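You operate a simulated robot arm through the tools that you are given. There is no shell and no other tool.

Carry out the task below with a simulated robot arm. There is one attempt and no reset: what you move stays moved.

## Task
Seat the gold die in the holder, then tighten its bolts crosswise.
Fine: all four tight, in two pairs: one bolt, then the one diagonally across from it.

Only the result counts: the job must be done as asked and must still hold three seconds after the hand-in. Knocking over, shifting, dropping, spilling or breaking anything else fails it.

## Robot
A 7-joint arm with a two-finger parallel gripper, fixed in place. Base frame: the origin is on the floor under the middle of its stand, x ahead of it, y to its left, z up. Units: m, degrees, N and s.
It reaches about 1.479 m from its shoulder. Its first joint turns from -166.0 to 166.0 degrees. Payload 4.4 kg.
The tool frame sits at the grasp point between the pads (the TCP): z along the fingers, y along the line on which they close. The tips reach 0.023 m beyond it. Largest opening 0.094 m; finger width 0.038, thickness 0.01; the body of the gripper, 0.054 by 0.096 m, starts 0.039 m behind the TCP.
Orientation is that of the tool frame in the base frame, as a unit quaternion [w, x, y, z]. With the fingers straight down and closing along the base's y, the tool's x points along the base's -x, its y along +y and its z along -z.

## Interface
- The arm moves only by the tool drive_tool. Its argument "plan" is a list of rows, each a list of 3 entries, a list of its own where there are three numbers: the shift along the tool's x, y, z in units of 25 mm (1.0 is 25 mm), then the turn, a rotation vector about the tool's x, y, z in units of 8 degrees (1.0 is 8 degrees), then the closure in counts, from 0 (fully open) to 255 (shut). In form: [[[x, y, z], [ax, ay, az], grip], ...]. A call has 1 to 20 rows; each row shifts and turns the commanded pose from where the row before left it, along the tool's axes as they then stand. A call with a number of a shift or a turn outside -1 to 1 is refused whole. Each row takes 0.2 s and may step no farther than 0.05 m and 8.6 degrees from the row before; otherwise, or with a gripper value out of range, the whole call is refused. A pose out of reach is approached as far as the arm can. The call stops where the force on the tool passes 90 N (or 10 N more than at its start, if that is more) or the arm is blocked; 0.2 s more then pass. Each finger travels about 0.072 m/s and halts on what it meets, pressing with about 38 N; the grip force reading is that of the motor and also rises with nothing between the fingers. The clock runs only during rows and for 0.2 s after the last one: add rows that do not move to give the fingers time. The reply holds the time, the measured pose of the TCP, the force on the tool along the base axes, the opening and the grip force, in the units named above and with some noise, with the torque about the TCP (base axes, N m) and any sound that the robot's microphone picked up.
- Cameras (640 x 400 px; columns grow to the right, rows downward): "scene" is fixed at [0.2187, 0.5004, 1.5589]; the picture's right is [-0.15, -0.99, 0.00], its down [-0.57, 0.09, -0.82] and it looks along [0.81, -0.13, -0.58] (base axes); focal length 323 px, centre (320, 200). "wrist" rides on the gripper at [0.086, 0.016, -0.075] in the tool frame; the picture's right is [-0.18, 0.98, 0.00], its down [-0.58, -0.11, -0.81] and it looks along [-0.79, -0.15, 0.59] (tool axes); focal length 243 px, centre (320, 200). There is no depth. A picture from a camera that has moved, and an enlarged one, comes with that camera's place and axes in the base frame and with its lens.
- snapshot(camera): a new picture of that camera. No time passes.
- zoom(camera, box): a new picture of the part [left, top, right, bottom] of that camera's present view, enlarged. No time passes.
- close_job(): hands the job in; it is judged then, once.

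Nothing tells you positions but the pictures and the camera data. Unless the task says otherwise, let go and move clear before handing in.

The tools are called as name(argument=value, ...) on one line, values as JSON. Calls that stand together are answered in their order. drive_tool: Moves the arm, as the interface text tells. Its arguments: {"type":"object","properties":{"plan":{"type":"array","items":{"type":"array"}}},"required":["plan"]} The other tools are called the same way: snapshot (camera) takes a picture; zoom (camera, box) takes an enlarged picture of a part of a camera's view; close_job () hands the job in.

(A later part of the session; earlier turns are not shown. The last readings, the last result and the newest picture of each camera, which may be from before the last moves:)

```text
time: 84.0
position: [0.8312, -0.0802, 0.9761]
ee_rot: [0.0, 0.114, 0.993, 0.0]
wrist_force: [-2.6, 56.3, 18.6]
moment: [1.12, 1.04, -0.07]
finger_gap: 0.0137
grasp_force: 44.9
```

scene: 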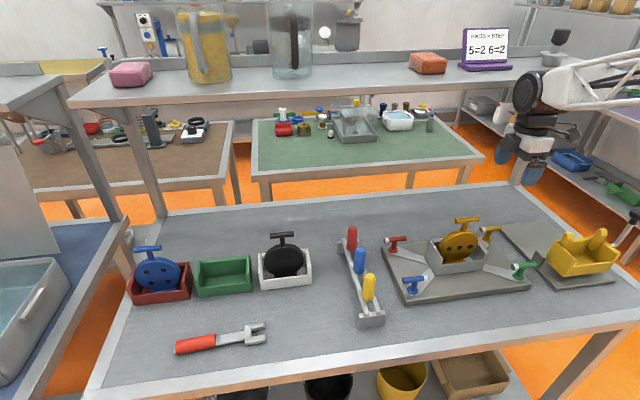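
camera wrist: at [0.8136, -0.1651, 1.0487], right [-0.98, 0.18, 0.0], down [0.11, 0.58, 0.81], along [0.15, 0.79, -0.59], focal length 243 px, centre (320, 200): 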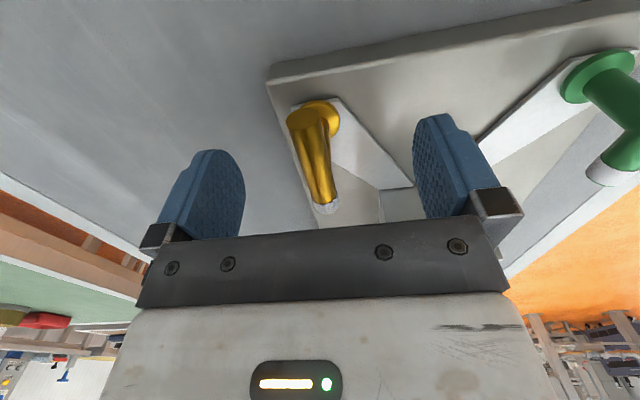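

drive_tool(plan=[[[0, 0.05, 0], [0, 0, 0.4], 255], [[0, 0, 0], [0, 0, 0.5], 255], [[0, 0, 0], [0, 0, 0.5], 255], [[0, 0, 0], [0, 0, 0.5], 255], [[0, 0, 0], [0, 0, 0], 255]])

zoom(camera="scene", box=[400, 170, 600, 300])

snapshot(camera="wrist")

```text
time: 85.2
position: [0.8308, -0.0819, 0.9759]
ee_rot: [-0.001, 0.244, 0.97, 0.0]
wrist_force: [-16.2, 44.3, 14.3]
moment: [0.58, 0.07, -0.04]
finger_gap: 0.0141
grasp_force: 44.9
```

```text
3.08 times, centred on (500, 235) of scene
camera zoom: at [0.2187, 0.5004, 1.5589], right [-0.15, -0.99, 0.0], down [-0.57, 0.09, -0.82], along [0.81, -0.13, -0.58], focal length 994 px, centre (-234, 92)
```

zoom: 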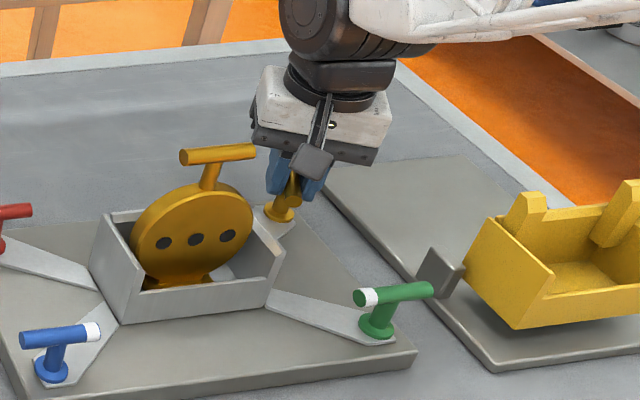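

```text
taken
camera wrist: at [0.7636, -0.0252, 1.0506], right [0.63, 0.78, 0.0], down [0.46, -0.37, 0.81], along [0.63, -0.51, -0.59], focal length 243 px, centre (320, 200)
```

wrist: 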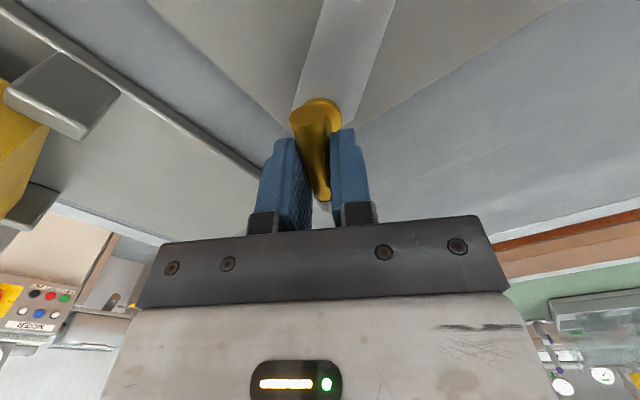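

118° turned on gold. One more small increment, then a regrasp as with blue.

drive_tool(plan=[[[0.04, 0.04, 0], [0, 0, 0.5], 255], [[0, 0, 0], [0, 0, 0.5], 255], [[0, 0, 0], [0, 0, 0], 255]])

```text
time: 86.0
position: [0.8322, -0.0813, 0.9748]
ee_rot: [-0.001, 0.312, 0.95, 0.0]
wrist_force: [5.2, -6.0, -0.7]
moment: [-0.16, -0.19, -0.04]
finger_gap: 0.0138
grasp_force: 45.1
```

drive_tool(plan=[[[0, 0, 0], [0, 0, 0], 0], [[0, 0, 0], [0, 0, 0], 0], [[0, 0, 0], [0, 0, 0], 0], [[0, 0, -0.8], [0, 0, 0], 0], [[0, 0, -1], [0, 0, 0], 0], [[0, 0, -1], [0, 0, 0], 0], [[0, 0, -0.8], [0, 0, -1], 0], [[0, 0, 0], [0, 0, -1], 0], [[0, 0, 0], [0, 0, -1], 0], [[0, 0, 0], [0, 0, -1], 0], [[0, 0, 0], [0, 0, -1], 0], [[0, 0, 0], [0, 0, -1], 0], [[0, 0, 0], [0, 0, -1], 0], [[0, 0, 0], [0, 0, -1], 0], [[0, 0, 0], [0, 0, -1], 0], [[0, 0, 0], [0, 0, -1], 0], [[0, 0, 0], [0, 0, -1], 0], [[0, 0, 0], [0, 0, -1], 0], [[0, 0, 0], [0, 0, -1], 0], [[0, 0, 0], [0, 0, -1], 0]])

drive_tool(plan=[[[0, 0, 0], [0, 0, -1], 0], [[0, 0, 0], [0, 0, -1], 0], [[0, 0, 0], [0, 0, -1], 0], [[0, 0, 0], [0, 0, -1], 0], [[0, 0, 0], [0, 0, -1], 0], [[0, 0, 0], [0, 0, -1], 0], [[0, 0, 0], [0, 0, -1], 0], [[0, 0, 0], [0, 0, -1], 0], [[0, 0, 0], [0, 0, -0.5], 0], [[0, 0, 0], [0, 0, 0], 0]])

snapshot(camera="wrist")

zoom(camera="scene", box=[400, 170, 600, 300])

```text
time: 90.2
position: [0.8312, -0.0801, 1.0653]
ee_rot: [0.0, -0.614, 0.789, 0.0]
wrist_force: [0.1, 0.0, -0.7]
moment: [0.01, -0.02, 0.02]
finger_gap: 0.0944
grasp_force: 0.1
```

```text
time: 92.4
position: [0.8296, -0.0795, 1.0659]
ee_rot: [0.0, 0.95, -0.311, 0.0]
wrist_force: [-0.2, -2.2, 0.3]
moment: [-0.03, 0.01, 0.02]
finger_gap: 0.094
grasp_force: 0.1
```

```text
taken
camera wrist: at [0.8917, -0.1438, 1.1405], right [-0.73, -0.68, 0.0], down [-0.4, 0.43, 0.81], along [-0.55, 0.59, -0.59], focal length 243 px, centre (320, 200)
```

wrist: 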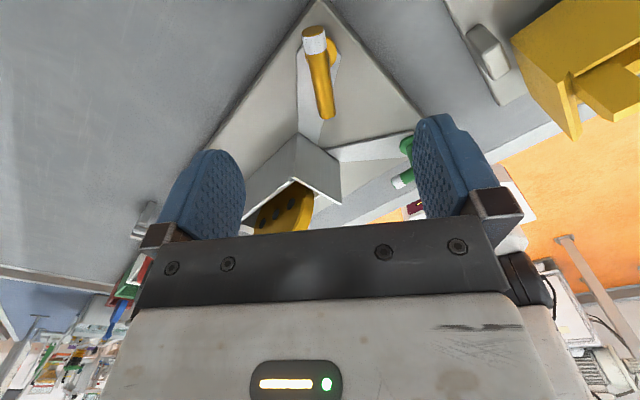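

```text
3.08 times, centred on (500, 235) of scene
camera zoom: at [0.2187, 0.5004, 1.5589], right [-0.15, -0.99, 0.0], down [-0.57, 0.09, -0.82], along [0.81, -0.13, -0.58], focal length 994 px, centre (-234, 92)
```

zoom: 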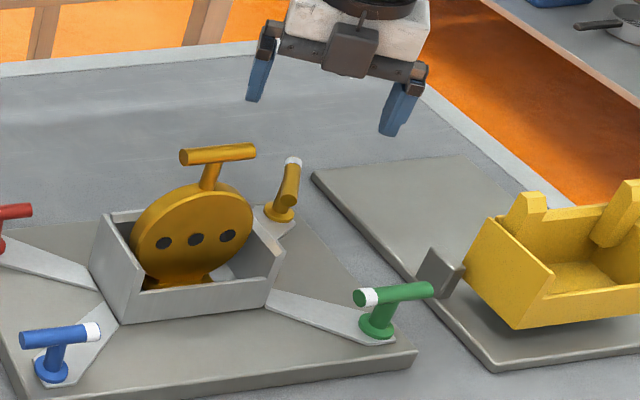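

Gold is turned about 126° and the gripper is aligned with the bar again. I'm going down, gripping and finishing the turn.

drive_tool(plan=[[[0, 0, 0.6], [0, 0, 0], 0], [[0, 0, 1], [0, 0, 0], 0], [[0, 0, 1], [0, 0, 0], 0], [[0, 0, 0.65], [0, 0, 0], 0], [[0, 0, 0.35], [0, 0, 0], 0], [[0, 0, 0], [0, 0, 0], 0], [[0, 0, 0], [0, 0, 0], 255], [[0, 0, 0], [0, 0, 0], 255], [[0, 0, 0], [0, 0, 0], 255], [[0, 0, 0], [0, 0, 0], 255], [[0, 0, 0], [0, 0, 0], 255], [[0, 0, 0], [0, 0, 0], 255]])

snapshot(camera="wrist")

```text
time: 95.0
position: [0.8294, -0.0805, 0.9752]
ee_rot: [0.0, 0.95, -0.312, 0.001]
wrist_force: [5.1, 5.7, -1.4]
moment: [-0.07, -0.21, -0.04]
finger_gap: 0.0138
grasp_force: 45.5
```

```text
taken
camera wrist: at [0.8911, -0.1443, 1.05], right [-0.73, -0.68, 0.0], down [-0.4, 0.43, 0.81], along [-0.55, 0.59, -0.59], focal length 243 px, centre (320, 200)
```

wrist: 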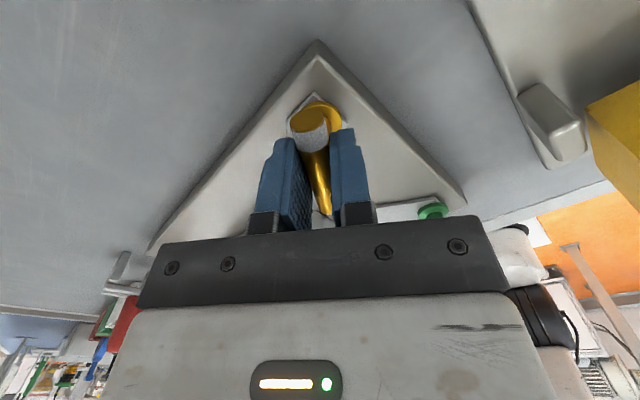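

Gripped cleanly with almost no side force. I'm turning on toward the stop.

drive_tool(plan=[[[0, 0, 0], [0, 0, 0.5], 255], [[0, 0, 0], [0, 0, 0.5], 255], [[0, 0, 0], [0, 0, 0.5], 255], [[0, 0, 0], [0, 0, 0.5], 255], [[0, 0, 0], [0, 0, 0.5], 255], [[0, 0, 0], [0, 0, 0.5], 255], [[0, 0, 0], [0, 0, 0], 255]])

```text
time: 96.6
position: [0.8302, -0.0801, 0.9765]
ee_rot: [0.001, 0.864, -0.503, -0.001]
wrist_force: [-12.9, -2.7, -13.9]
moment: [1.04, 0.69, -0.04]
finger_gap: 0.0139
grasp_force: 45.0
```

drive_tool(plan=[[[0, 0, 0], [0, 0, 0.5], 255], [[0, 0, 0], [0, 0, 0.5], 255], [[0, 0, 0], [0, 0, 0.5], 255], [[0, 0, 0], [0, 0, 0.5], 255], [[0, 0, 0], [0, 0, 0.5], 255], [[0, 0, 0], [0, 0, 0], 255]])

```text
time: 98.0
position: [0.8307, -0.08, 0.974]
ee_rot: [0.0, 0.763, -0.646, 0.0]
wrist_force: [-22.1, -17.6, -20.8]
moment: [-0.21, 0.19, 0.0]
finger_gap: 0.0139
grasp_force: 44.6
```

drive_tool(plan=[[[0, 0, 0], [0, 0, 0.5], 255], [[0, 0, 0], [0, 0, 0.5], 255], [[0, 0, 0], [0, 0, 0.5], 255], [[0, 0, 0], [0, 0, 0.3], 255], [[0, 0, 0], [0, 0, 0], 255]])

zoom(camera="wrist", box=[240, 80, 400, 230])

```text
time: 99.2
position: [0.8311, -0.0802, 0.9764]
ee_rot: [-0.001, -0.678, 0.735, 0.0]
wrist_force: [-40.4, -20.9, -20.2]
moment: [-0.45, 0.32, 1.83]
finger_gap: 0.0168
grasp_force: 44.7
```

```text
2.67 times, centred on (320, 155) of wrist
camera zoom: at [0.8077, -0.1644, 1.0505], right [-0.96, 0.26, 0.0], down [0.16, 0.57, 0.81], along [0.21, 0.78, -0.59], focal length 647 px, centre (320, 320)
```

zoom: 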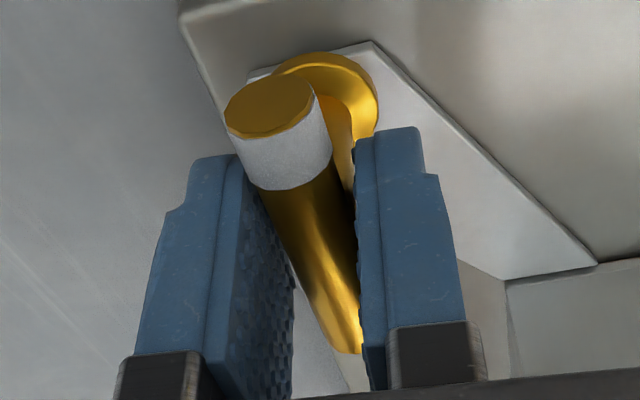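

Gold has hit its stop at 1.8 N·m. I'm pushing slightly and holding as I did with blue, then releasing and lifting.

drive_tool(plan=[[[0, 0, 0], [0, 0, 0.4], 255], [[0, 0, 0], [0, 0, 0], 255], [[0, 0, 0], [0, 0, 0], 255]])

drive_tool(plan=[[[0, 0, 0], [0, 0, 0], 0], [[0, 0, 0], [0, 0, 0], 0], [[0, 0, 0], [0, 0, 0], 0], [[0, 0, 0], [0, 0, 0], 0], [[0, 0, -0.8], [0, 0, 0], 0], [[0, 0, -1], [0, 0, 0], 0], [[0, 0, -1], [0, 0, 0], 0], [[0, 0, -1], [0, 0, 0], 0], [[0, 0, -1], [0, 0, 0], 0], [[0, 0, -1], [0, 0, 0], 0], [[0, 0, -1], [0, 0, 0], 0], [[0, 0, -0.9], [0, 0, 0], 0], [[0, 0, 0], [0, 0, 0], 0]])

snapshot(camera="wrist")

zoom(camera="scene", box=[370, 200, 550, 310])

zoom(camera="scene", box=[500, 200, 640, 310])

```text
time: 100.0
position: [0.8308, -0.0792, 0.9759]
ee_rot: [0.0, -0.657, 0.754, 0.0]
wrist_force: [-41.8, -15.4, -19.3]
moment: [-0.31, 0.34, 1.83]
finger_gap: 0.0188
grasp_force: 45.5
```

```text
time: 102.8
position: [0.8302, -0.08, 1.17]
ee_rot: [0.001, -0.656, 0.754, 0.001]
wrist_force: [-0.4, -0.8, -0.6]
moment: [0.02, 0.03, -0.01]
finger_gap: 0.0942
grasp_force: 0.0
```

```text
taken
camera wrist: at [0.8036, -0.1631, 1.2443], right [-0.95, 0.32, 0.0], down [0.19, 0.56, 0.81], along [0.26, 0.76, -0.59], focal length 243 px, centre (320, 200)
```

wrist: 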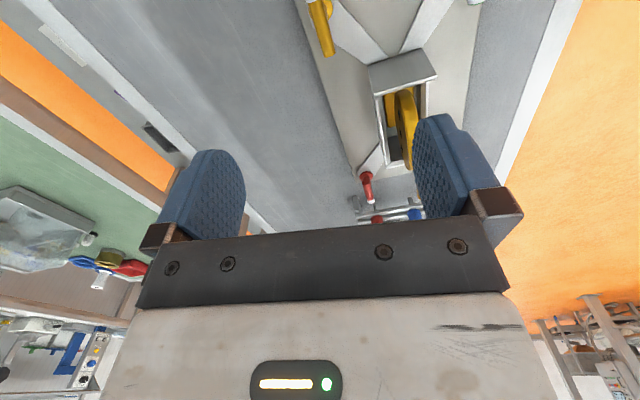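

```text
3.56 times, centred on (460, 255) of scene
camera zoom: at [0.2187, 0.5004, 1.5589], right [-0.15, -0.99, 0.0], down [-0.57, 0.09, -0.82], along [0.81, -0.13, -0.58], focal length 1148 px, centre (-178, 4)
```

zoom: 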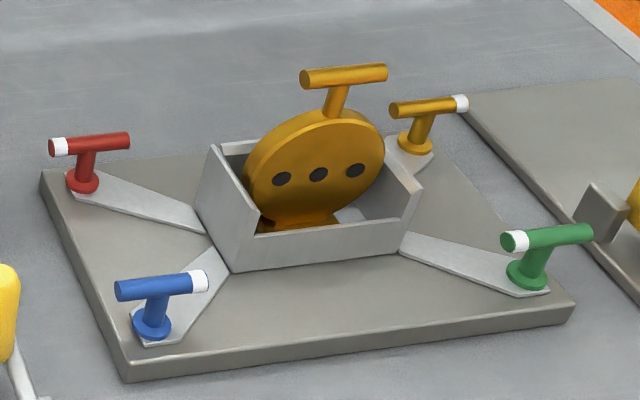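

```text
3.64 times, centred on (570, 255) of scene
camera zoom: at [0.2187, 0.5004, 1.5589], right [-0.15, -0.99, 0.0], down [-0.57, 0.09, -0.82], along [0.81, -0.13, -0.58], focal length 1174 px, centre (-589, 0)
```

zoom: 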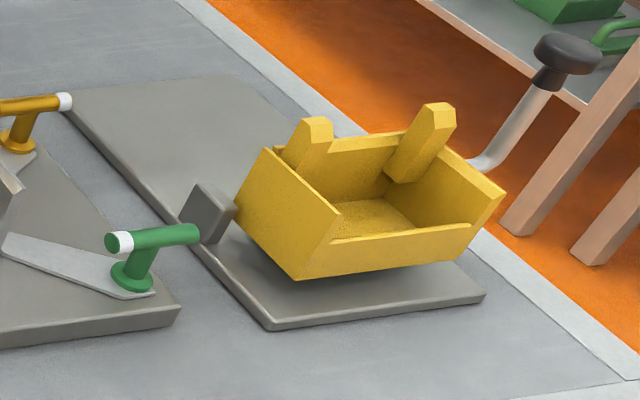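

Blue and gold both show their white ends at the tight side, so the first pair is done. Next is the second diagonal, starting with the red bolt at about (0.830, 0.200).

drive_tool(plan=[[[0, 0, 0], [0, 0, -0.6], 0], [[0, 0, 0], [0, 0, -0.48], 0], [[-0.932, 0, 0], [0, 0, 0], 0], [[-0.932, 0, 0], [0, 0, 0], 0], [[-0.932, 0, 0], [0, 0, 0], 0], [[-0.932, 0, 0], [0, 0, 0], 0], [[-0.932, 0, 0], [0, 0, 0], 0], [[-0.932, 0, 0], [0, 0, 0], 0], [[-0.932, 0, 0], [0, 0, 0], 0], [[-0.932, 0, 0], [0, 0, 0], 0], [[-0.932, 0, 0], [0, 0, 0], 0], [[-0.932, 0, 0], [0, 0, 0], 0], [[-0.932, 0, 0], [0, 0, 0], 0], [[-0.932, 0, 0], [0, 0, 0], 0], [[0, 0, 0], [0, 0, 0], 0]])

zoom(camera="wrist", box=[260, 0, 400, 90])

snapshot(camera="wrist")

```text
time: 106.0
position: [0.8258, 0.2005, 1.1695]
ee_rot: [0.0, 0.712, -0.702, 0.0]
wrist_force: [-0.3, 0.0, -0.3]
moment: [0.04, 0.01, -0.04]
finger_gap: 0.0941
grasp_force: 0.0
```

```text
4.44 times, centred on (330, 45) of wrist
camera zoom: at [0.8117, 0.1132, 1.2442], right [-0.99, 0.17, 0.0], down [0.1, 0.58, 0.81], along [0.14, 0.79, -0.59], focal length 1078 px, centre (276, 889)
```

zoom: 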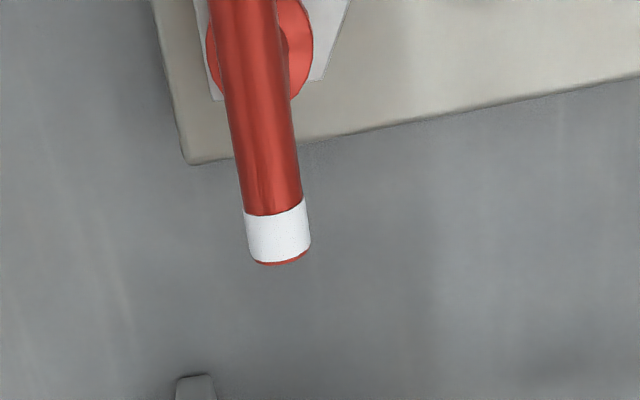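

```text
taken
camera wrist: at [0.8117, 0.1132, 1.2442], right [-0.99, 0.17, 0.0], down [0.1, 0.58, 0.81], along [0.14, 0.79, -0.59], focal length 243 px, centre (320, 200)
```

wrist: 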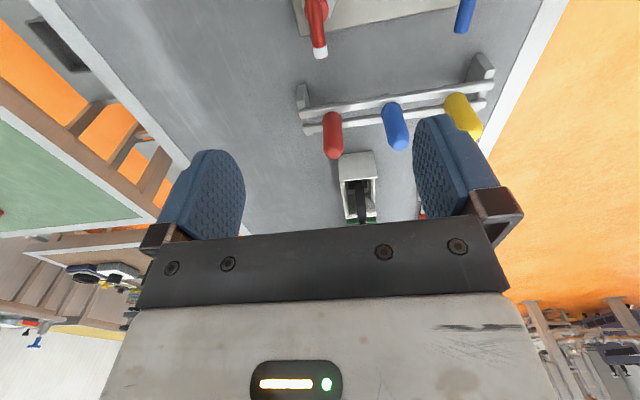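

drive_tool(plan=[[[0.03, -0.18, 0.5], [0, 0, 0.1], 0], [[0, 0, 1], [0, 0, 0], 0], [[0, 0, 1], [0, 0, 0], 0], [[0, 0, 1], [0, 0, 0], 0], [[0, 0, 1], [0, 0, 0], 0], [[0, 0, 1], [0, 0, 0], 0], [[0, 0, 1], [0, 0, 0], 0], [[0, 0, 0.8], [0, 0, 0], 0], [[0, 0, 0.42], [0, 0, 0], 0], [[0, 0, 0], [0, 0, 0], 0]])

snapshot(camera="wrist")

zoom(camera="scene", box=[360, 170, 540, 300])

```text
time: 108.2
position: [0.8317, 0.1991, 0.9734]
ee_rot: [0.0, -0.706, 0.708, 0.0]
wrist_force: [-0.2, 0.0, 0.1]
moment: [0.01, 0.02, 0.03]
finger_gap: 0.0938
grasp_force: 0.1
```

```text
taken
camera wrist: at [0.8156, 0.1133, 1.0484], right [-0.98, 0.19, 0.0], down [0.11, 0.58, 0.81], along [0.15, 0.79, -0.59], focal length 243 px, centre (320, 200)
```

wrist: 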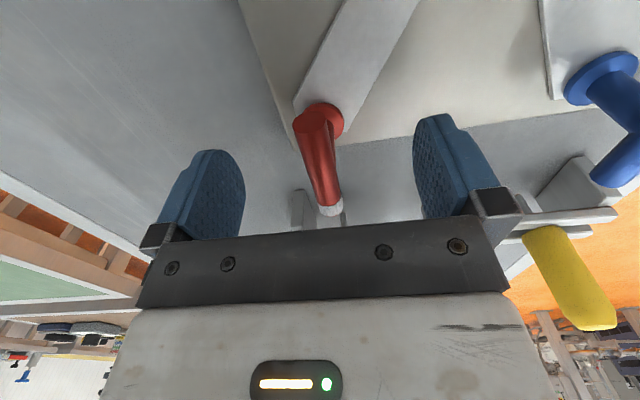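

```text
3.08 times, centred on (450, 235) of scene
camera zoom: at [0.2187, 0.5004, 1.5589], right [-0.15, -0.99, 0.0], down [-0.57, 0.09, -0.82], along [0.81, -0.13, -0.58], focal length 994 px, centre (-80, 92)
```

zoom: 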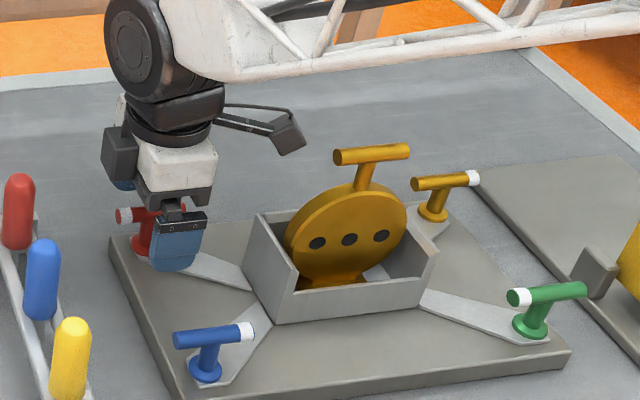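

drive_tool(plan=[[[0, 0.05, -0.08], [0, 0, 0], 0], [[0, 0, 0], [0, 0, 0], 255], [[0, 0, 0], [0, 0, 0], 255], [[0, 0, 0], [0, 0, 0], 255], [[0, 0, 0], [0, 0, 0], 255], [[0, 0, 0], [0, 0, 0], 255], [[0, 0, 0], [0, 0, 0], 255]])

```text
time: 109.8
position: [0.8295, 0.2001, 0.9772]
ee_rot: [0.0, -0.707, 0.708, 0.001]
wrist_force: [1.6, -0.6, -0.3]
moment: [-0.05, -0.03, -0.01]
finger_gap: 0.0139
grasp_force: 45.2
```

Red is gripped with no side force. I'm starting the clockwise stroke, watching the camera housing against the die handle.

drive_tool(plan=[[[0, 0, 0], [0, 0, 0.5], 255], [[0, 0, 0], [0, 0, 0.5], 255], [[0, 0, 0], [0, 0, 0.5], 255], [[0, 0, 0], [0, 0, 0], 255]])

zoom(camera="scene", box=[400, 180, 520, 290])

snapshot(camera="wrist")

```text
time: 110.8
position: [0.8296, 0.1992, 0.9761]
ee_rot: [0.0, -0.629, 0.777, 0.001]
wrist_force: [-17.3, 11.9, -8.7]
moment: [1.32, -0.09, 0.01]
finger_gap: 0.0142
grasp_force: 45.1
```

```text
3.64 times, centred on (460, 235) of scene
camera zoom: at [0.2187, 0.5004, 1.5589], right [-0.15, -0.99, 0.0], down [-0.57, 0.09, -0.82], along [0.81, -0.13, -0.58], focal length 1174 px, centre (-189, 73)
```

zoom: 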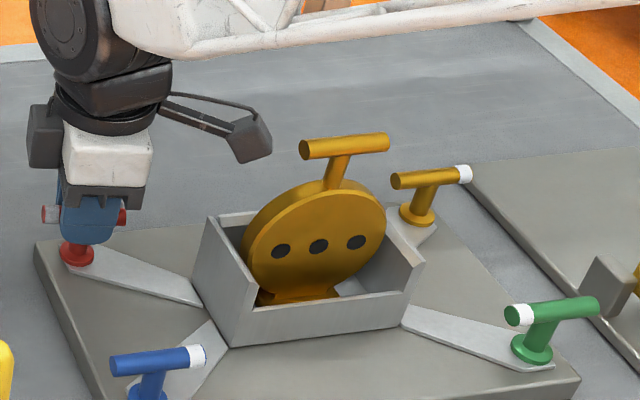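

```text
taken
camera wrist: at [0.7969, 0.1186, 1.0511], right [-0.92, 0.39, 0.0], down [0.23, 0.55, 0.81], along [0.31, 0.74, -0.59], focal length 243 px, centre (320, 200)
```

wrist: 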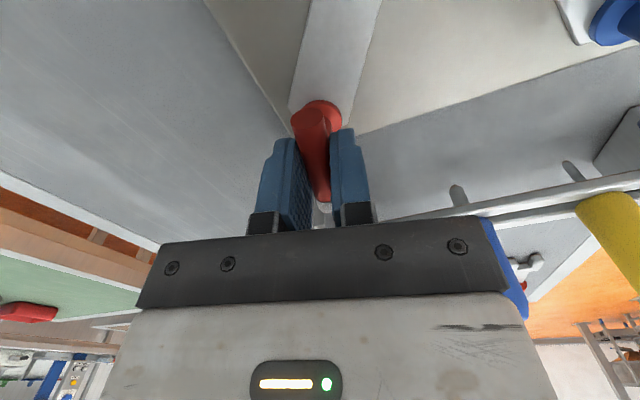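

drive_tool(plan=[[[0, 0, 0], [0, 0, 0.5], 255], [[0, 0, 0], [0, 0, 0.5], 255], [[0, 0, 0], [0, 0, 0], 255]])

zoom(camera="scene", box=[400, 180, 520, 290])

```text
time: 111.6
position: [0.8298, 0.2001, 0.9767]
ee_rot: [0.0, -0.573, 0.819, 0.0]
wrist_force: [-10.3, 22.0, -24.2]
moment: [0.83, -0.14, 0.01]
finger_gap: 0.0138
grasp_force: 45.1
```

```text
3.64 times, centred on (460, 235) of scene
camera zoom: at [0.2187, 0.5004, 1.5589], right [-0.15, -0.99, 0.0], down [-0.57, 0.09, -0.82], along [0.81, -0.13, -0.58], focal length 1174 px, centre (-189, 73)
```

zoom: 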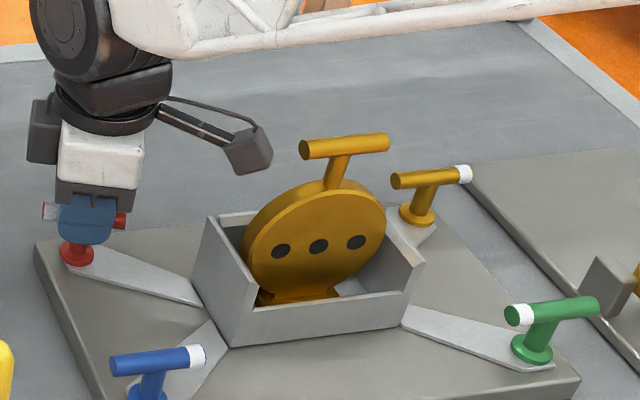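

The housing keeps a clear gap from the die handle. I'm continuing.

drive_tool(plan=[[[0, 0, 0], [0, 0, 0.5], 255], [[0, 0, 0], [0, 0, 0.5], 255], [[0, 0, 0], [0, 0, 0.5], 255], [[0, 0, 0], [0, 0, 0], 255]])

zoom(camera="scene", box=[400, 180, 520, 290])

```text
time: 112.6
position: [0.8308, 0.1986, 0.9755]
ee_rot: [0.0, -0.484, 0.875, 0.0]
wrist_force: [-25.6, 48.6, -26.4]
moment: [0.64, 0.16, 0.07]
finger_gap: 0.0139
grasp_force: 45.3
```

```text
3.64 times, centred on (460, 235) of scene
camera zoom: at [0.2187, 0.5004, 1.5589], right [-0.15, -0.99, 0.0], down [-0.57, 0.09, -0.82], along [0.81, -0.13, -0.58], focal length 1174 px, centre (-189, 73)
```

zoom: 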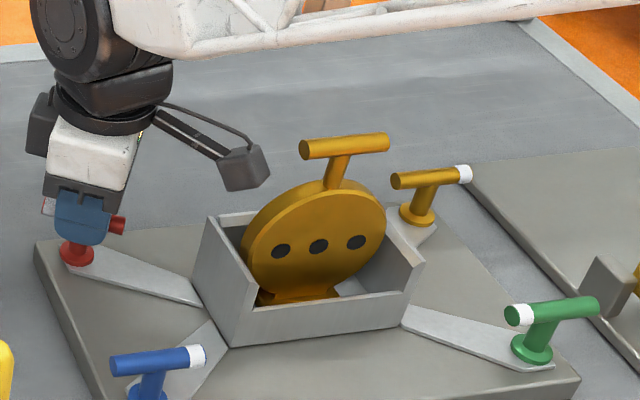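

drive_tool(plan=[[[-0.034, 0.05, 0.03], [0, 0, 0.3], 255], [[0, 0, 0], [0, 0, 0.5], 255], [[0, 0, 0], [0, 0, 0.5], 255], [[0, 0, 0], [0, 0, 0], 255]])

zoom(camera="scene", box=[380, 180, 520, 290])

```text
time: 113.6
position: [0.8297, 0.2001, 0.9761]
ee_rot: [0.0, -0.402, 0.916, 0.0]
wrist_force: [-31.0, -4.0, -15.1]
moment: [0.43, -0.05, -0.03]
finger_gap: 0.0139
grasp_force: 44.8
```

```text
3.64 times, centred on (450, 235) of scene
camera zoom: at [0.2187, 0.5004, 1.5589], right [-0.15, -0.99, 0.0], down [-0.57, 0.09, -0.82], along [0.81, -0.13, -0.58], focal length 1174 px, centre (-153, 73)
```

zoom: 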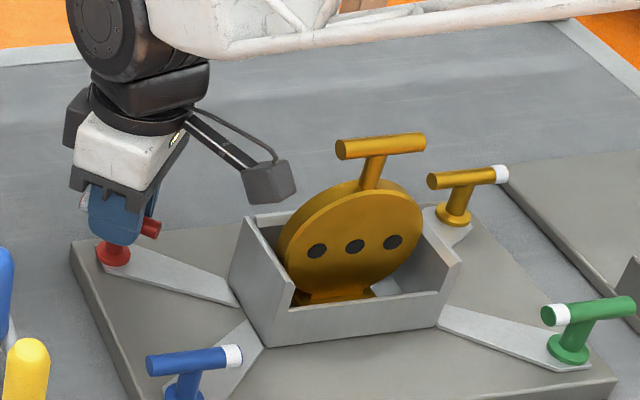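

drive_tool(plan=[[[0.02, 0.02, 0], [0, 0, 0.5], 255], [[0, 0, 0], [0, 0, 0.5], 255], [[0, 0, 0], [0, 0, 0.5], 255], [[0, 0, 0], [0, 0, 0.5], 255], [[0, 0, 0], [0, 0, 0.5], 255], [[0, 0, 0], [0, 0, 0], 255]])

```text
time: 115.0
position: [0.8295, 0.2008, 0.9766]
ee_rot: [-0.001, -0.237, 0.971, 0.0]
wrist_force: [28.2, -43.5, -31.9]
moment: [-0.15, -1.0, -0.09]
finger_gap: 0.0139
grasp_force: 45.2
```

drive_tool(plan=[[[0, -0.045, 0.03], [0, 0, 0.5], 255], [[0, 0, 0], [0, 0, 0.5], 255], [[0, 0, 0], [0, 0, 0.5], 255], [[0, 0, 0], [0, 0, 0.5], 255], [[0, 0, 0], [0, 0, 0.5], 255], [[0, 0, 0], [0, 0, 0], 255]])

```text
time: 116.4
position: [0.8283, 0.1995, 0.9763]
ee_rot: [0.0, -0.066, 0.998, -0.001]
wrist_force: [-8.3, -30.3, 3.9]
moment: [-0.59, 1.41, -0.02]
finger_gap: 0.0137
grasp_force: 45.3
```

drive_tool(plan=[[[0, -0.03, 0], [0, 0, 0.5], 255], [[0, 0, 0], [0, 0, 0.5], 255], [[0, 0, 0], [0, 0, 0.5], 255], [[0, 0, 0], [0, 0, 0.5], 255], [[0, 0, 0], [0, 0, 0.5], 255], [[0, 0, 0], [0, 0, 0], 255]])

snapshot(camera="wrist")

zoom(camera="scene", box=[330, 180, 500, 300])

```text
time: 117.8
position: [0.8286, 0.2002, 0.9762]
ee_rot: [0.0, 0.109, 0.994, -0.001]
wrist_force: [-20.4, 18.4, 14.4]
moment: [0.32, 0.5, -0.07]
finger_gap: 0.0139
grasp_force: 44.9
```

```text
taken
camera wrist: at [0.7493, 0.2347, 1.0514], right [0.39, 0.92, 0.0], down [0.54, -0.23, 0.81], along [0.74, -0.32, -0.59], focal length 243 px, centre (320, 200)
```

wrist: 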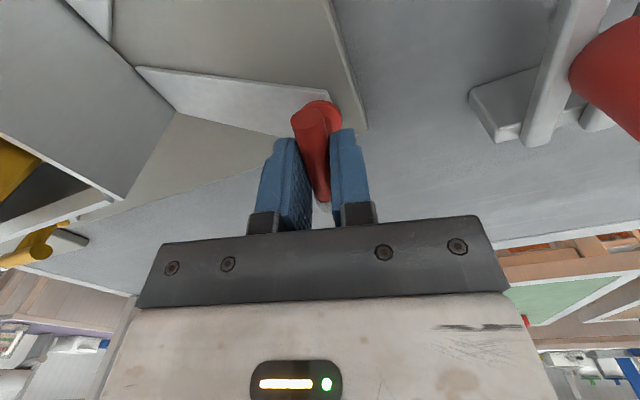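

```text
3.33 times, centred on (415, 240) of scene
camera zoom: at [0.2187, 0.5004, 1.5589], right [-0.15, -0.99, 0.0], down [-0.57, 0.09, -0.82], along [0.81, -0.13, -0.58], focal length 1076 px, centre (3, 67)
```

zoom: 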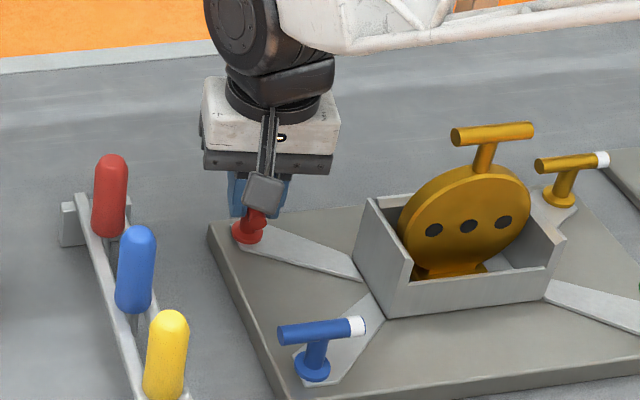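

drive_tool(plan=[[[0.02, 0.02, 0], [0, 0, 0.55], 255], [[0, 0, 0], [0, 0, 0.55], 255], [[0, 0, 0], [0, 0, 0.55], 255], [[0, 0, 0], [0, 0, 0.55], 255], [[0, 0, 0], [0, 0, 0], 255]])

zoom(camera="scene", box=[330, 180, 500, 300])

```text
time: 119.0
position: [0.829, 0.2003, 0.9763]
ee_rot: [0.001, 0.26, 0.966, 0.0]
wrist_force: [-8.0, 22.6, 16.1]
moment: [0.65, 0.8, 0.0]
finger_gap: 0.0141
grasp_force: 44.8
```

```text
3.33 times, centred on (415, 240) of scene
camera zoom: at [0.2187, 0.5004, 1.5589], right [-0.15, -0.99, 0.0], down [-0.57, 0.09, -0.82], along [0.81, -0.13, -0.58], focal length 1076 px, centre (3, 67)
```

zoom: 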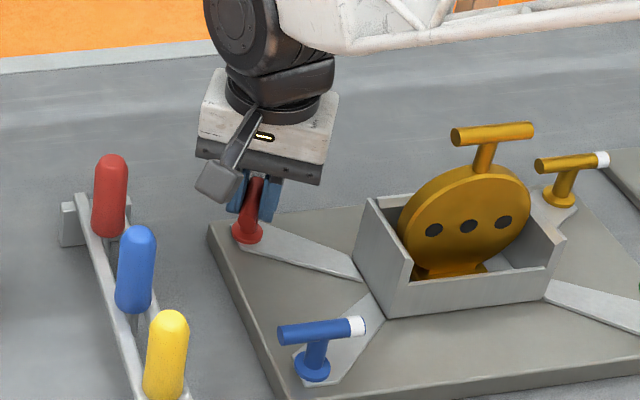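

drive_tool(plan=[[[0.01, 0.03, 0], [0, 0, 0.5], 255], [[0, 0, 0], [0, 0, 0.5], 255], [[0, 0, 0], [0, 0, 0], 255]])

drive_tool(plan=[[[0, 0, 0], [0, 0, 0], 0], [[0, 0, 0], [0, 0, 0], 0], [[0, 0, 0], [0, 0, 0], 0], [[0, 0, -0.8], [0, 0, 0], 0], [[0, 0, -1], [0, 0, 0], 0], [[0, 0, -1], [0, 0, 0], 0], [[0, 0, -1], [0, 0, 0], 0], [[0, 0, -0.8], [0, 0, -1], 0], [[0, 0, 0], [0, 0, -1], 0], [[0, 0, 0], [0, 0, -1], 0], [[0, 0, 0], [0, 0, -1], 0], [[0, 0, 0], [0, 0, -1], 0], [[0, 0, 0], [0, 0, -1], 0], [[0, 0, 0], [0, 0, -1], 0], [[0, 0, 0], [0, 0, -1], 0], [[0, 0, 0], [0, 0, -1], 0], [[0, 0, 0], [0, 0, -1], 0], [[0, 0, 0], [0, 0, -1], 0], [[0, 0, 0], [0, 0, -1], 0], [[0, 0, 0], [0, 0, -1], 0]])

drive_tool(plan=[[[0, 0, 0], [0, 0, -1], 0], [[0, 0, 0], [0, 0, -1], 0], [[0, 0, 0], [0, 0, -1], 0], [[0, 0, 0], [0, 0, -1], 0], [[0, 0, 0], [0, 0, -1], 0], [[0, 0, 0], [0, 0, -1], 0], [[0, 0, 0], [0, 0, -1], 0], [[0, 0, 0], [0, 0, -1], 0], [[0, 0, 0], [0, 0, -1], 0], [[0, 0, 0], [0, 0, -0.5], 0], [[0, 0, 0], [0, 0, 0], 0]])

snapshot(camera="wrist")

zoom(camera="scene", box=[360, 180, 540, 300])

```text
time: 119.8
position: [0.8292, 0.1997, 0.9762]
ee_rot: [0.0, 0.326, 0.945, 0.0]
wrist_force: [-0.4, 14.8, 19.9]
moment: [0.13, 0.01, -0.01]
finger_gap: 0.0139
grasp_force: 44.4
```

```text
time: 124.0
position: [0.8309, 0.2004, 1.0916]
ee_rot: [0.001, -0.545, 0.838, 0.0]
wrist_force: [0.5, 0.3, -0.2]
moment: [0.0, 0.03, 0.01]
finger_gap: 0.0941
grasp_force: 0.1
```

```text
time: 126.4
position: [0.8294, 0.202, 1.0899]
ee_rot: [-0.001, 0.946, -0.325, 0.0]
wrist_force: [-1.1, -0.9, 0.2]
moment: [-0.01, 0.01, -0.03]
finger_gap: 0.094
grasp_force: 0.1
```

```text
taken
camera wrist: at [0.8884, 0.1343, 1.1654], right [-0.75, -0.66, 0.0], down [-0.39, 0.44, 0.81], along [-0.53, 0.6, -0.59], focal length 243 px, centre (320, 200)
```

wrist: 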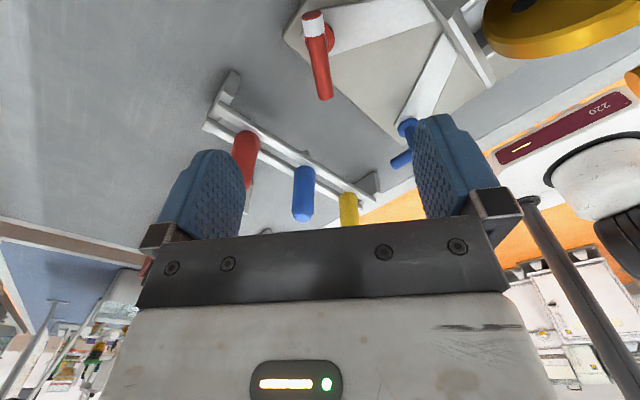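

```text
3.33 times, centred on (450, 240) of scene
camera zoom: at [0.2187, 0.5004, 1.5589], right [-0.15, -0.99, 0.0], down [-0.57, 0.09, -0.82], along [0.81, -0.13, -0.58], focal length 1076 px, centre (-113, 67)
```

zoom: 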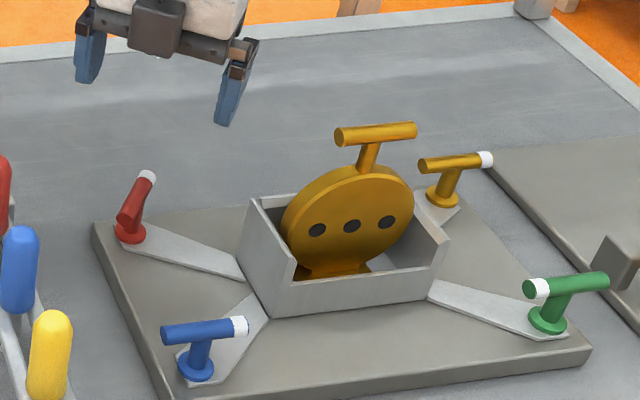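

Red has turned about 128°. I'm regripping for the final part of its stroke.

drive_tool(plan=[[[0.02, 0.03, 0.6], [0, 0, 0], 0], [[0, 0, 1], [0, 0, 0], 0], [[0, 0, 1], [0, 0, 0], 0], [[0, 0, 1], [0, 0, 0], 0], [[0, 0, 0.6], [0, 0, 0], 0], [[0, 0, 0.35], [0, 0, 0], 0], [[0, 0, 0], [0, 0, 0], 0], [[0, 0, 0], [0, 0, 0], 255], [[0, 0, 0], [0, 0, 0], 255], [[0, 0, 0], [0, 0, 0], 255], [[0, 0, 0], [0, 0, 0], 255], [[0, 0, 0], [0, 0, 0], 255], [[0, 0, 0], [0, 0, 0], 255]])

snapshot(camera="wrist")

```text
time: 129.2
position: [0.8309, 0.1988, 0.9763]
ee_rot: [0.0, 0.945, -0.327, 0.0]
wrist_force: [4.5, 3.5, -1.7]
moment: [0.01, -0.15, 0.01]
finger_gap: 0.014
grasp_force: 44.8
```

```text
taken
camera wrist: at [0.8886, 0.1342, 1.0523], right [-0.75, -0.66, 0.0], down [-0.39, 0.44, 0.81], along [-0.53, 0.61, -0.59], focal length 243 px, centre (320, 200)
```

wrist: 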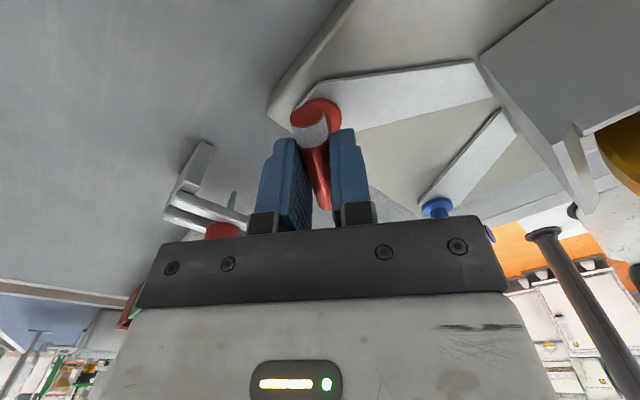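

drive_tool(plan=[[[0, 0, 0], [0, 0, 0.5], 255], [[0, 0, 0], [0, 0, 0.5], 255], [[0, 0, 0], [0, 0, 0.5], 255], [[0, 0, 0], [0, 0, 0.5], 255], [[0, 0, 0], [0, 0, 0.5], 255], [[0, 0, 0], [0, 0, 0.5], 255], [[0, 0, 0], [0, 0, 0], 255]])

```text
time: 130.8
position: [0.8297, 0.2001, 0.9775]
ee_rot: [0.0, 0.857, -0.516, 0.001]
wrist_force: [18.6, 29.2, 1.8]
moment: [0.2, -0.36, -0.04]
finger_gap: 0.0141
grasp_force: 44.4
```

drive_tool(plan=[[[-0.02, -0.03, 0], [0, 0, 0.5], 255], [[0, 0, 0], [0, 0, 0.5], 255], [[0, 0, 0], [0, 0, 0.5], 255], [[0, 0, 0], [0, 0, 0.5], 255], [[0, 0, 0], [0, 0, 0.5], 255], [[0, 0, 0], [0, 0, 0], 255]])

```text
time: 132.2
position: [0.8306, 0.2003, 0.977]
ee_rot: [0.0, 0.754, -0.657, 0.0]
wrist_force: [0.4, 16.9, 12.9]
moment: [-0.18, -0.02, -0.05]
finger_gap: 0.0137
grasp_force: 44.9
```

drive_tool(plan=[[[0, 0, 0], [0, 0, 0.5], 255], [[0, 0, 0], [0, 0, 0.5], 255], [[0, 0, 0], [0, 0, 0.5], 255], [[0, 0, 0], [0, 0, 0.2], 255], [[0, 0, 0], [0, 0, 0], 255]])

zoom(camera="wrist", box=[240, 80, 400, 230])

```text
time: 133.4
position: [0.8302, 0.1997, 0.9775]
ee_rot: [0.001, -0.671, 0.741, 0.0]
wrist_force: [10.1, 4.6, 16.0]
moment: [-0.17, -0.09, 1.68]
finger_gap: 0.0174
grasp_force: 45.1
```

```text
2.67 times, centred on (320, 155) of wrist
camera zoom: at [0.806, 0.1152, 1.0522], right [-0.96, 0.28, 0.0], down [0.17, 0.57, 0.81], along [0.23, 0.77, -0.59], focal length 647 px, centre (320, 320)
```

zoom: 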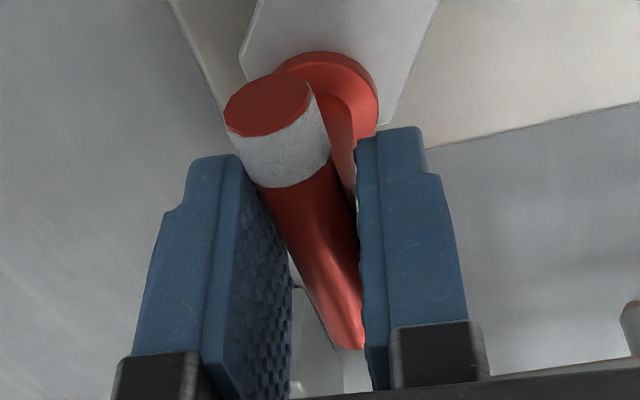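

Red is at its stop with 1.7 N·m. I'm pushing slightly, holding, then releasing and lifting.

drive_tool(plan=[[[0, 0, 0], [0, 0, 0.4], 255], [[0, 0, 0], [0, 0, 0], 255], [[0, 0, 0], [0, 0, 0], 255]])

drive_tool(plan=[[[0, 0, 0], [0, 0, 0], 0], [[0, 0, 0], [0, 0, 0], 0], [[0, 0, 0], [0, 0, 0], 0], [[0, 0, 0], [0, 0, 0], 0], [[0, 0, -0.8], [0, 0, 0], 0], [[0, 0, -1], [0, 0, 0], 0], [[0, 0, -1], [0, 0, 0], 0], [[0, 0, -1], [0, 0, 0], 0], [[0, 0, -1], [0, 0, 0], 0], [[0, 0, -1], [0, 0, 0], 0], [[0, 0, -1], [0, 0, 0], 0], [[0, 0, -1], [0, 0, 0], 0], [[0, 0, -0.8], [0, 0, 0], 0], [[0, 0, 0], [0, 0, 0], 0]])

zoom(camera="scene", box=[370, 200, 550, 310])

```text
time: 134.2
position: [0.8291, 0.1998, 0.9779]
ee_rot: [0.0, -0.65, 0.76, 0.001]
wrist_force: [9.7, -2.2, 14.2]
moment: [-0.16, -0.11, 1.81]
finger_gap: 0.0195
grasp_force: 45.0
```

```text
time: 137.2
position: [0.8299, 0.2006, 1.1922]
ee_rot: [-0.001, -0.649, 0.76, -0.001]
wrist_force: [-0.3, -0.7, 0.4]
moment: [-0.02, -0.01, -0.03]
finger_gap: 0.0941
grasp_force: 0.2
```

```text
3.56 times, centred on (460, 255) of scene
camera zoom: at [0.2187, 0.5004, 1.5589], right [-0.15, -0.99, 0.0], down [-0.57, 0.09, -0.82], along [0.81, -0.13, -0.58], focal length 1148 px, centre (-178, 4)
```

zoom: 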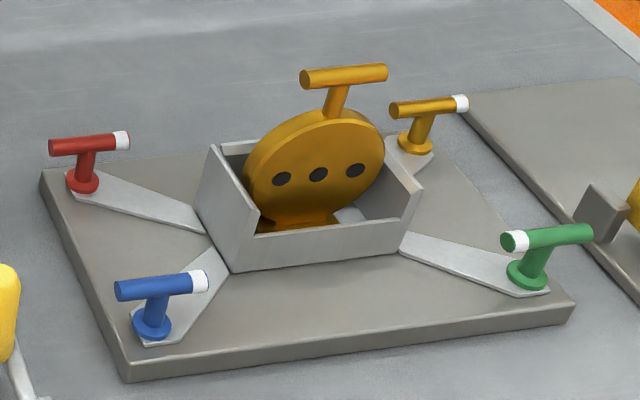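

Red's white end is now on the tight side too. The last one is green, the bolt diagonally across at about (0.690, −0.080), so I'm crossing high over the die.

drive_tool(plan=[[[0, 0, 0], [0, 0, -0.6], 0], [[0, 0, 0], [0, 0, -0.525], 0], [[0.935, 0.467, 0], [0, 0, 0], 0], [[0.935, 0.467, 0], [0, 0, 0], 0], [[0.935, 0.467, 0], [0, 0, 0], 0], [[0.935, 0.467, 0], [0, 0, 0], 0], [[0.935, 0.467, 0], [0, 0, 0], 0], [[0.935, 0.467, 0], [0, 0, 0], 0], [[0.935, 0.467, 0], [0, 0, 0], 0], [[0.935, 0.467, 0], [0, 0, 0], 0], [[0.935, 0.467, 0], [0, 0, 0], 0], [[0.935, 0.467, 0], [0, 0, 0], 0], [[0.935, 0.467, 0], [0, 0, 0], 0], [[0.935, 0.467, 0], [0, 0, 0], 0], [[0, 0, 0], [0, 0, 0], 0]])

zoom(camera="wrist", box=[260, 0, 400, 90])

zoom(camera="scene", box=[440, 170, 640, 310])

```text
time: 140.4
position: [0.6898, -0.0809, 1.1914]
ee_rot: [-0.001, 0.708, -0.706, 0.0]
wrist_force: [-0.9, -0.1, -0.6]
moment: [0.0, 0.0, 0.03]
finger_gap: 0.0942
grasp_force: 0.0
```

```text
4.44 times, centred on (330, 45) of wrist
camera zoom: at [0.6748, -0.1679, 1.2662], right [-0.98, 0.18, 0.0], down [0.11, 0.58, 0.81], along [0.15, 0.79, -0.59], focal length 1078 px, centre (276, 889)
```

zoom: 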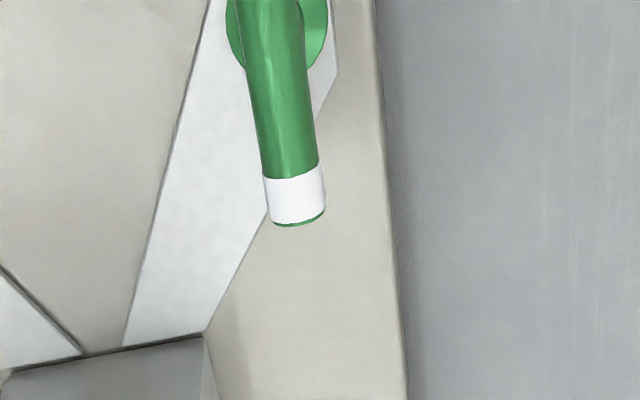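

```text
2.86 times, centred on (540, 240) of scene
camera zoom: at [0.2187, 0.5004, 1.5589], right [-0.15, -0.99, 0.0], down [-0.57, 0.09, -0.82], along [0.81, -0.13, -0.58], focal length 923 px, centre (-309, 86)
```

zoom: 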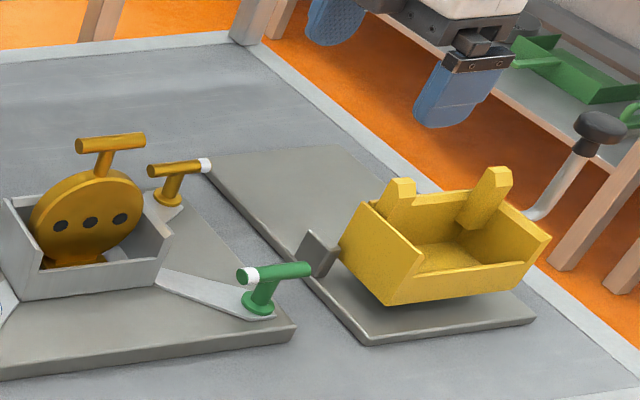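

The green bar is centred at about (0.690, −0.080). The camera housing will stay above the yellow device's wall (z≈0.99). I'm descending, checking before the last bit.

drive_tool(plan=[[[0, 0, 0.6], [0, 0, 0], 0], [[0, 0, 1], [0, 0, 0], 0], [[0, 0, 1], [0, 0, 0], 0], [[0, 0, 1], [0, 0, 0], 0], [[0, 0, 1], [0, 0, 0], 0], [[0, 0, 1], [0, 0, 0], 0], [[0, 0, 0.8], [0, 0, 0], 0], [[0, 0, 0], [0, 0, 0], 0]])

zoom(camera="scene", box=[440, 170, 640, 310])

```text
time: 142.2
position: [0.6895, -0.0809, 1.0326]
ee_rot: [0.0, 0.708, -0.706, -0.001]
wrist_force: [0.5, 0.7, -0.4]
moment: [-0.01, 0.01, 0.01]
finger_gap: 0.0939
grasp_force: 0.0
```

```text
2.86 times, centred on (540, 240) of scene
camera zoom: at [0.2187, 0.5004, 1.5589], right [-0.15, -0.99, 0.0], down [-0.57, 0.09, -0.82], along [0.81, -0.13, -0.58], focal length 923 px, centre (-309, 86)
```

zoom: 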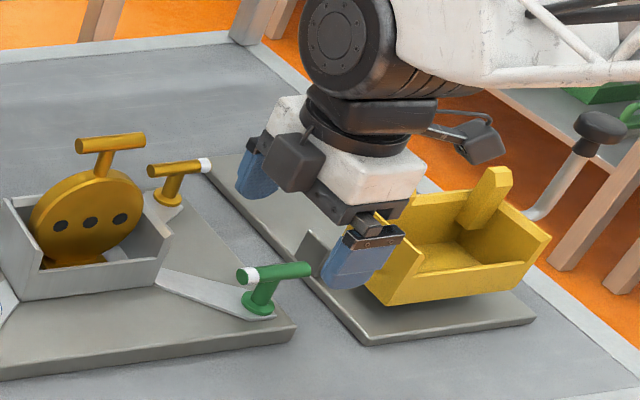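

Before going lower I want certainty about the yellow device next to this bolt. I'll lift a little and turn the gripper so that the wrist camera looks at it from the die side.

drive_tool(plan=[[[0, 0, -1], [0, 0, 0.5], 0], [[0, 0, -1], [0, 0, 1], 0], [[0, 0, -1], [0, 0, 1], 0], [[0, 0, 0], [0, 0, 1], 0], [[0, 0, 0], [0, 0, 1], 0], [[0, 0, 0], [0, 0, 1], 0], [[0, 0, 0], [0, 0, 1], 0], [[0, 0, 0], [0, 0, 1], 0], [[0, 0, 0], [0, 0, 1], 0], [[0, 0, 0], [0, 0, 1], 0], [[0, 0, 0], [0, 0, 1], 0], [[0, 0, 0], [0, 0, 1], 0], [[0, 0, 0], [0, 0, 1], 0], [[0, 0, 0], [0, 0, 1], 0], [[0, 0, 0], [0, 0, 1], 0], [[0, 0, 0], [0, 0, 1], 0], [[0, 0, 0], [0, 0, 1], 0], [[0, 0, 0], [0, 0, 1], 0], [[0, 0, 0], [0, 0, 1], 0], [[0, 0, 0], [0, 0, 0], 0]])

drive_tool(plan=[[[0, 0, 0], [0, 0, 1], 0], [[0, 0, 0], [0, 0, 1], 0], [[0, 0, 0], [0, 0, 1], 0], [[0, 0, 0], [0, 0, 1], 0], [[0, 0, 0], [0, 0, 0], 0]])

snapshot(camera="wrist")

snapshot(camera="scene")

```text
time: 146.4
position: [0.6898, -0.0803, 1.1074]
ee_rot: [0.0, 0.485, 0.874, -0.001]
wrist_force: [-1.1, 0.4, 0.0]
moment: [0.0, 0.0, 0.0]
finger_gap: 0.0943
grasp_force: 0.1
```

```text
time: 147.6
position: [0.6909, -0.081, 1.1082]
ee_rot: [0.0, 0.707, 0.707, 0.0]
wrist_force: [1.1, -0.3, -0.5]
moment: [0.03, 0.0, 0.01]
finger_gap: 0.0941
grasp_force: 0.1
```

```text
taken
camera wrist: at [0.7073, 0.0056, 1.1819], right [0.98, -0.18, 0.0], down [-0.11, -0.58, 0.81], along [-0.15, -0.79, -0.59], focal length 243 px, centre (320, 200)
```

wrist: 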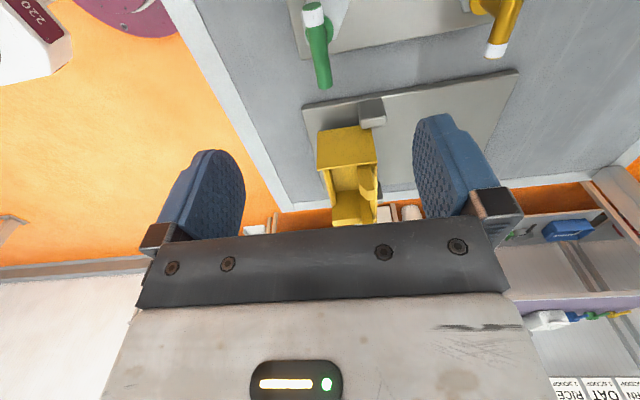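

```text
taken
```

scene: 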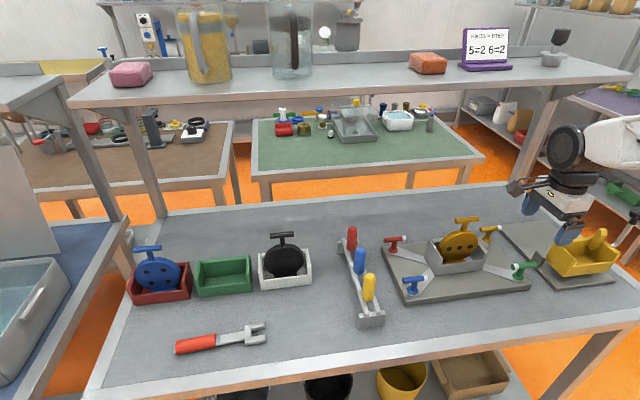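

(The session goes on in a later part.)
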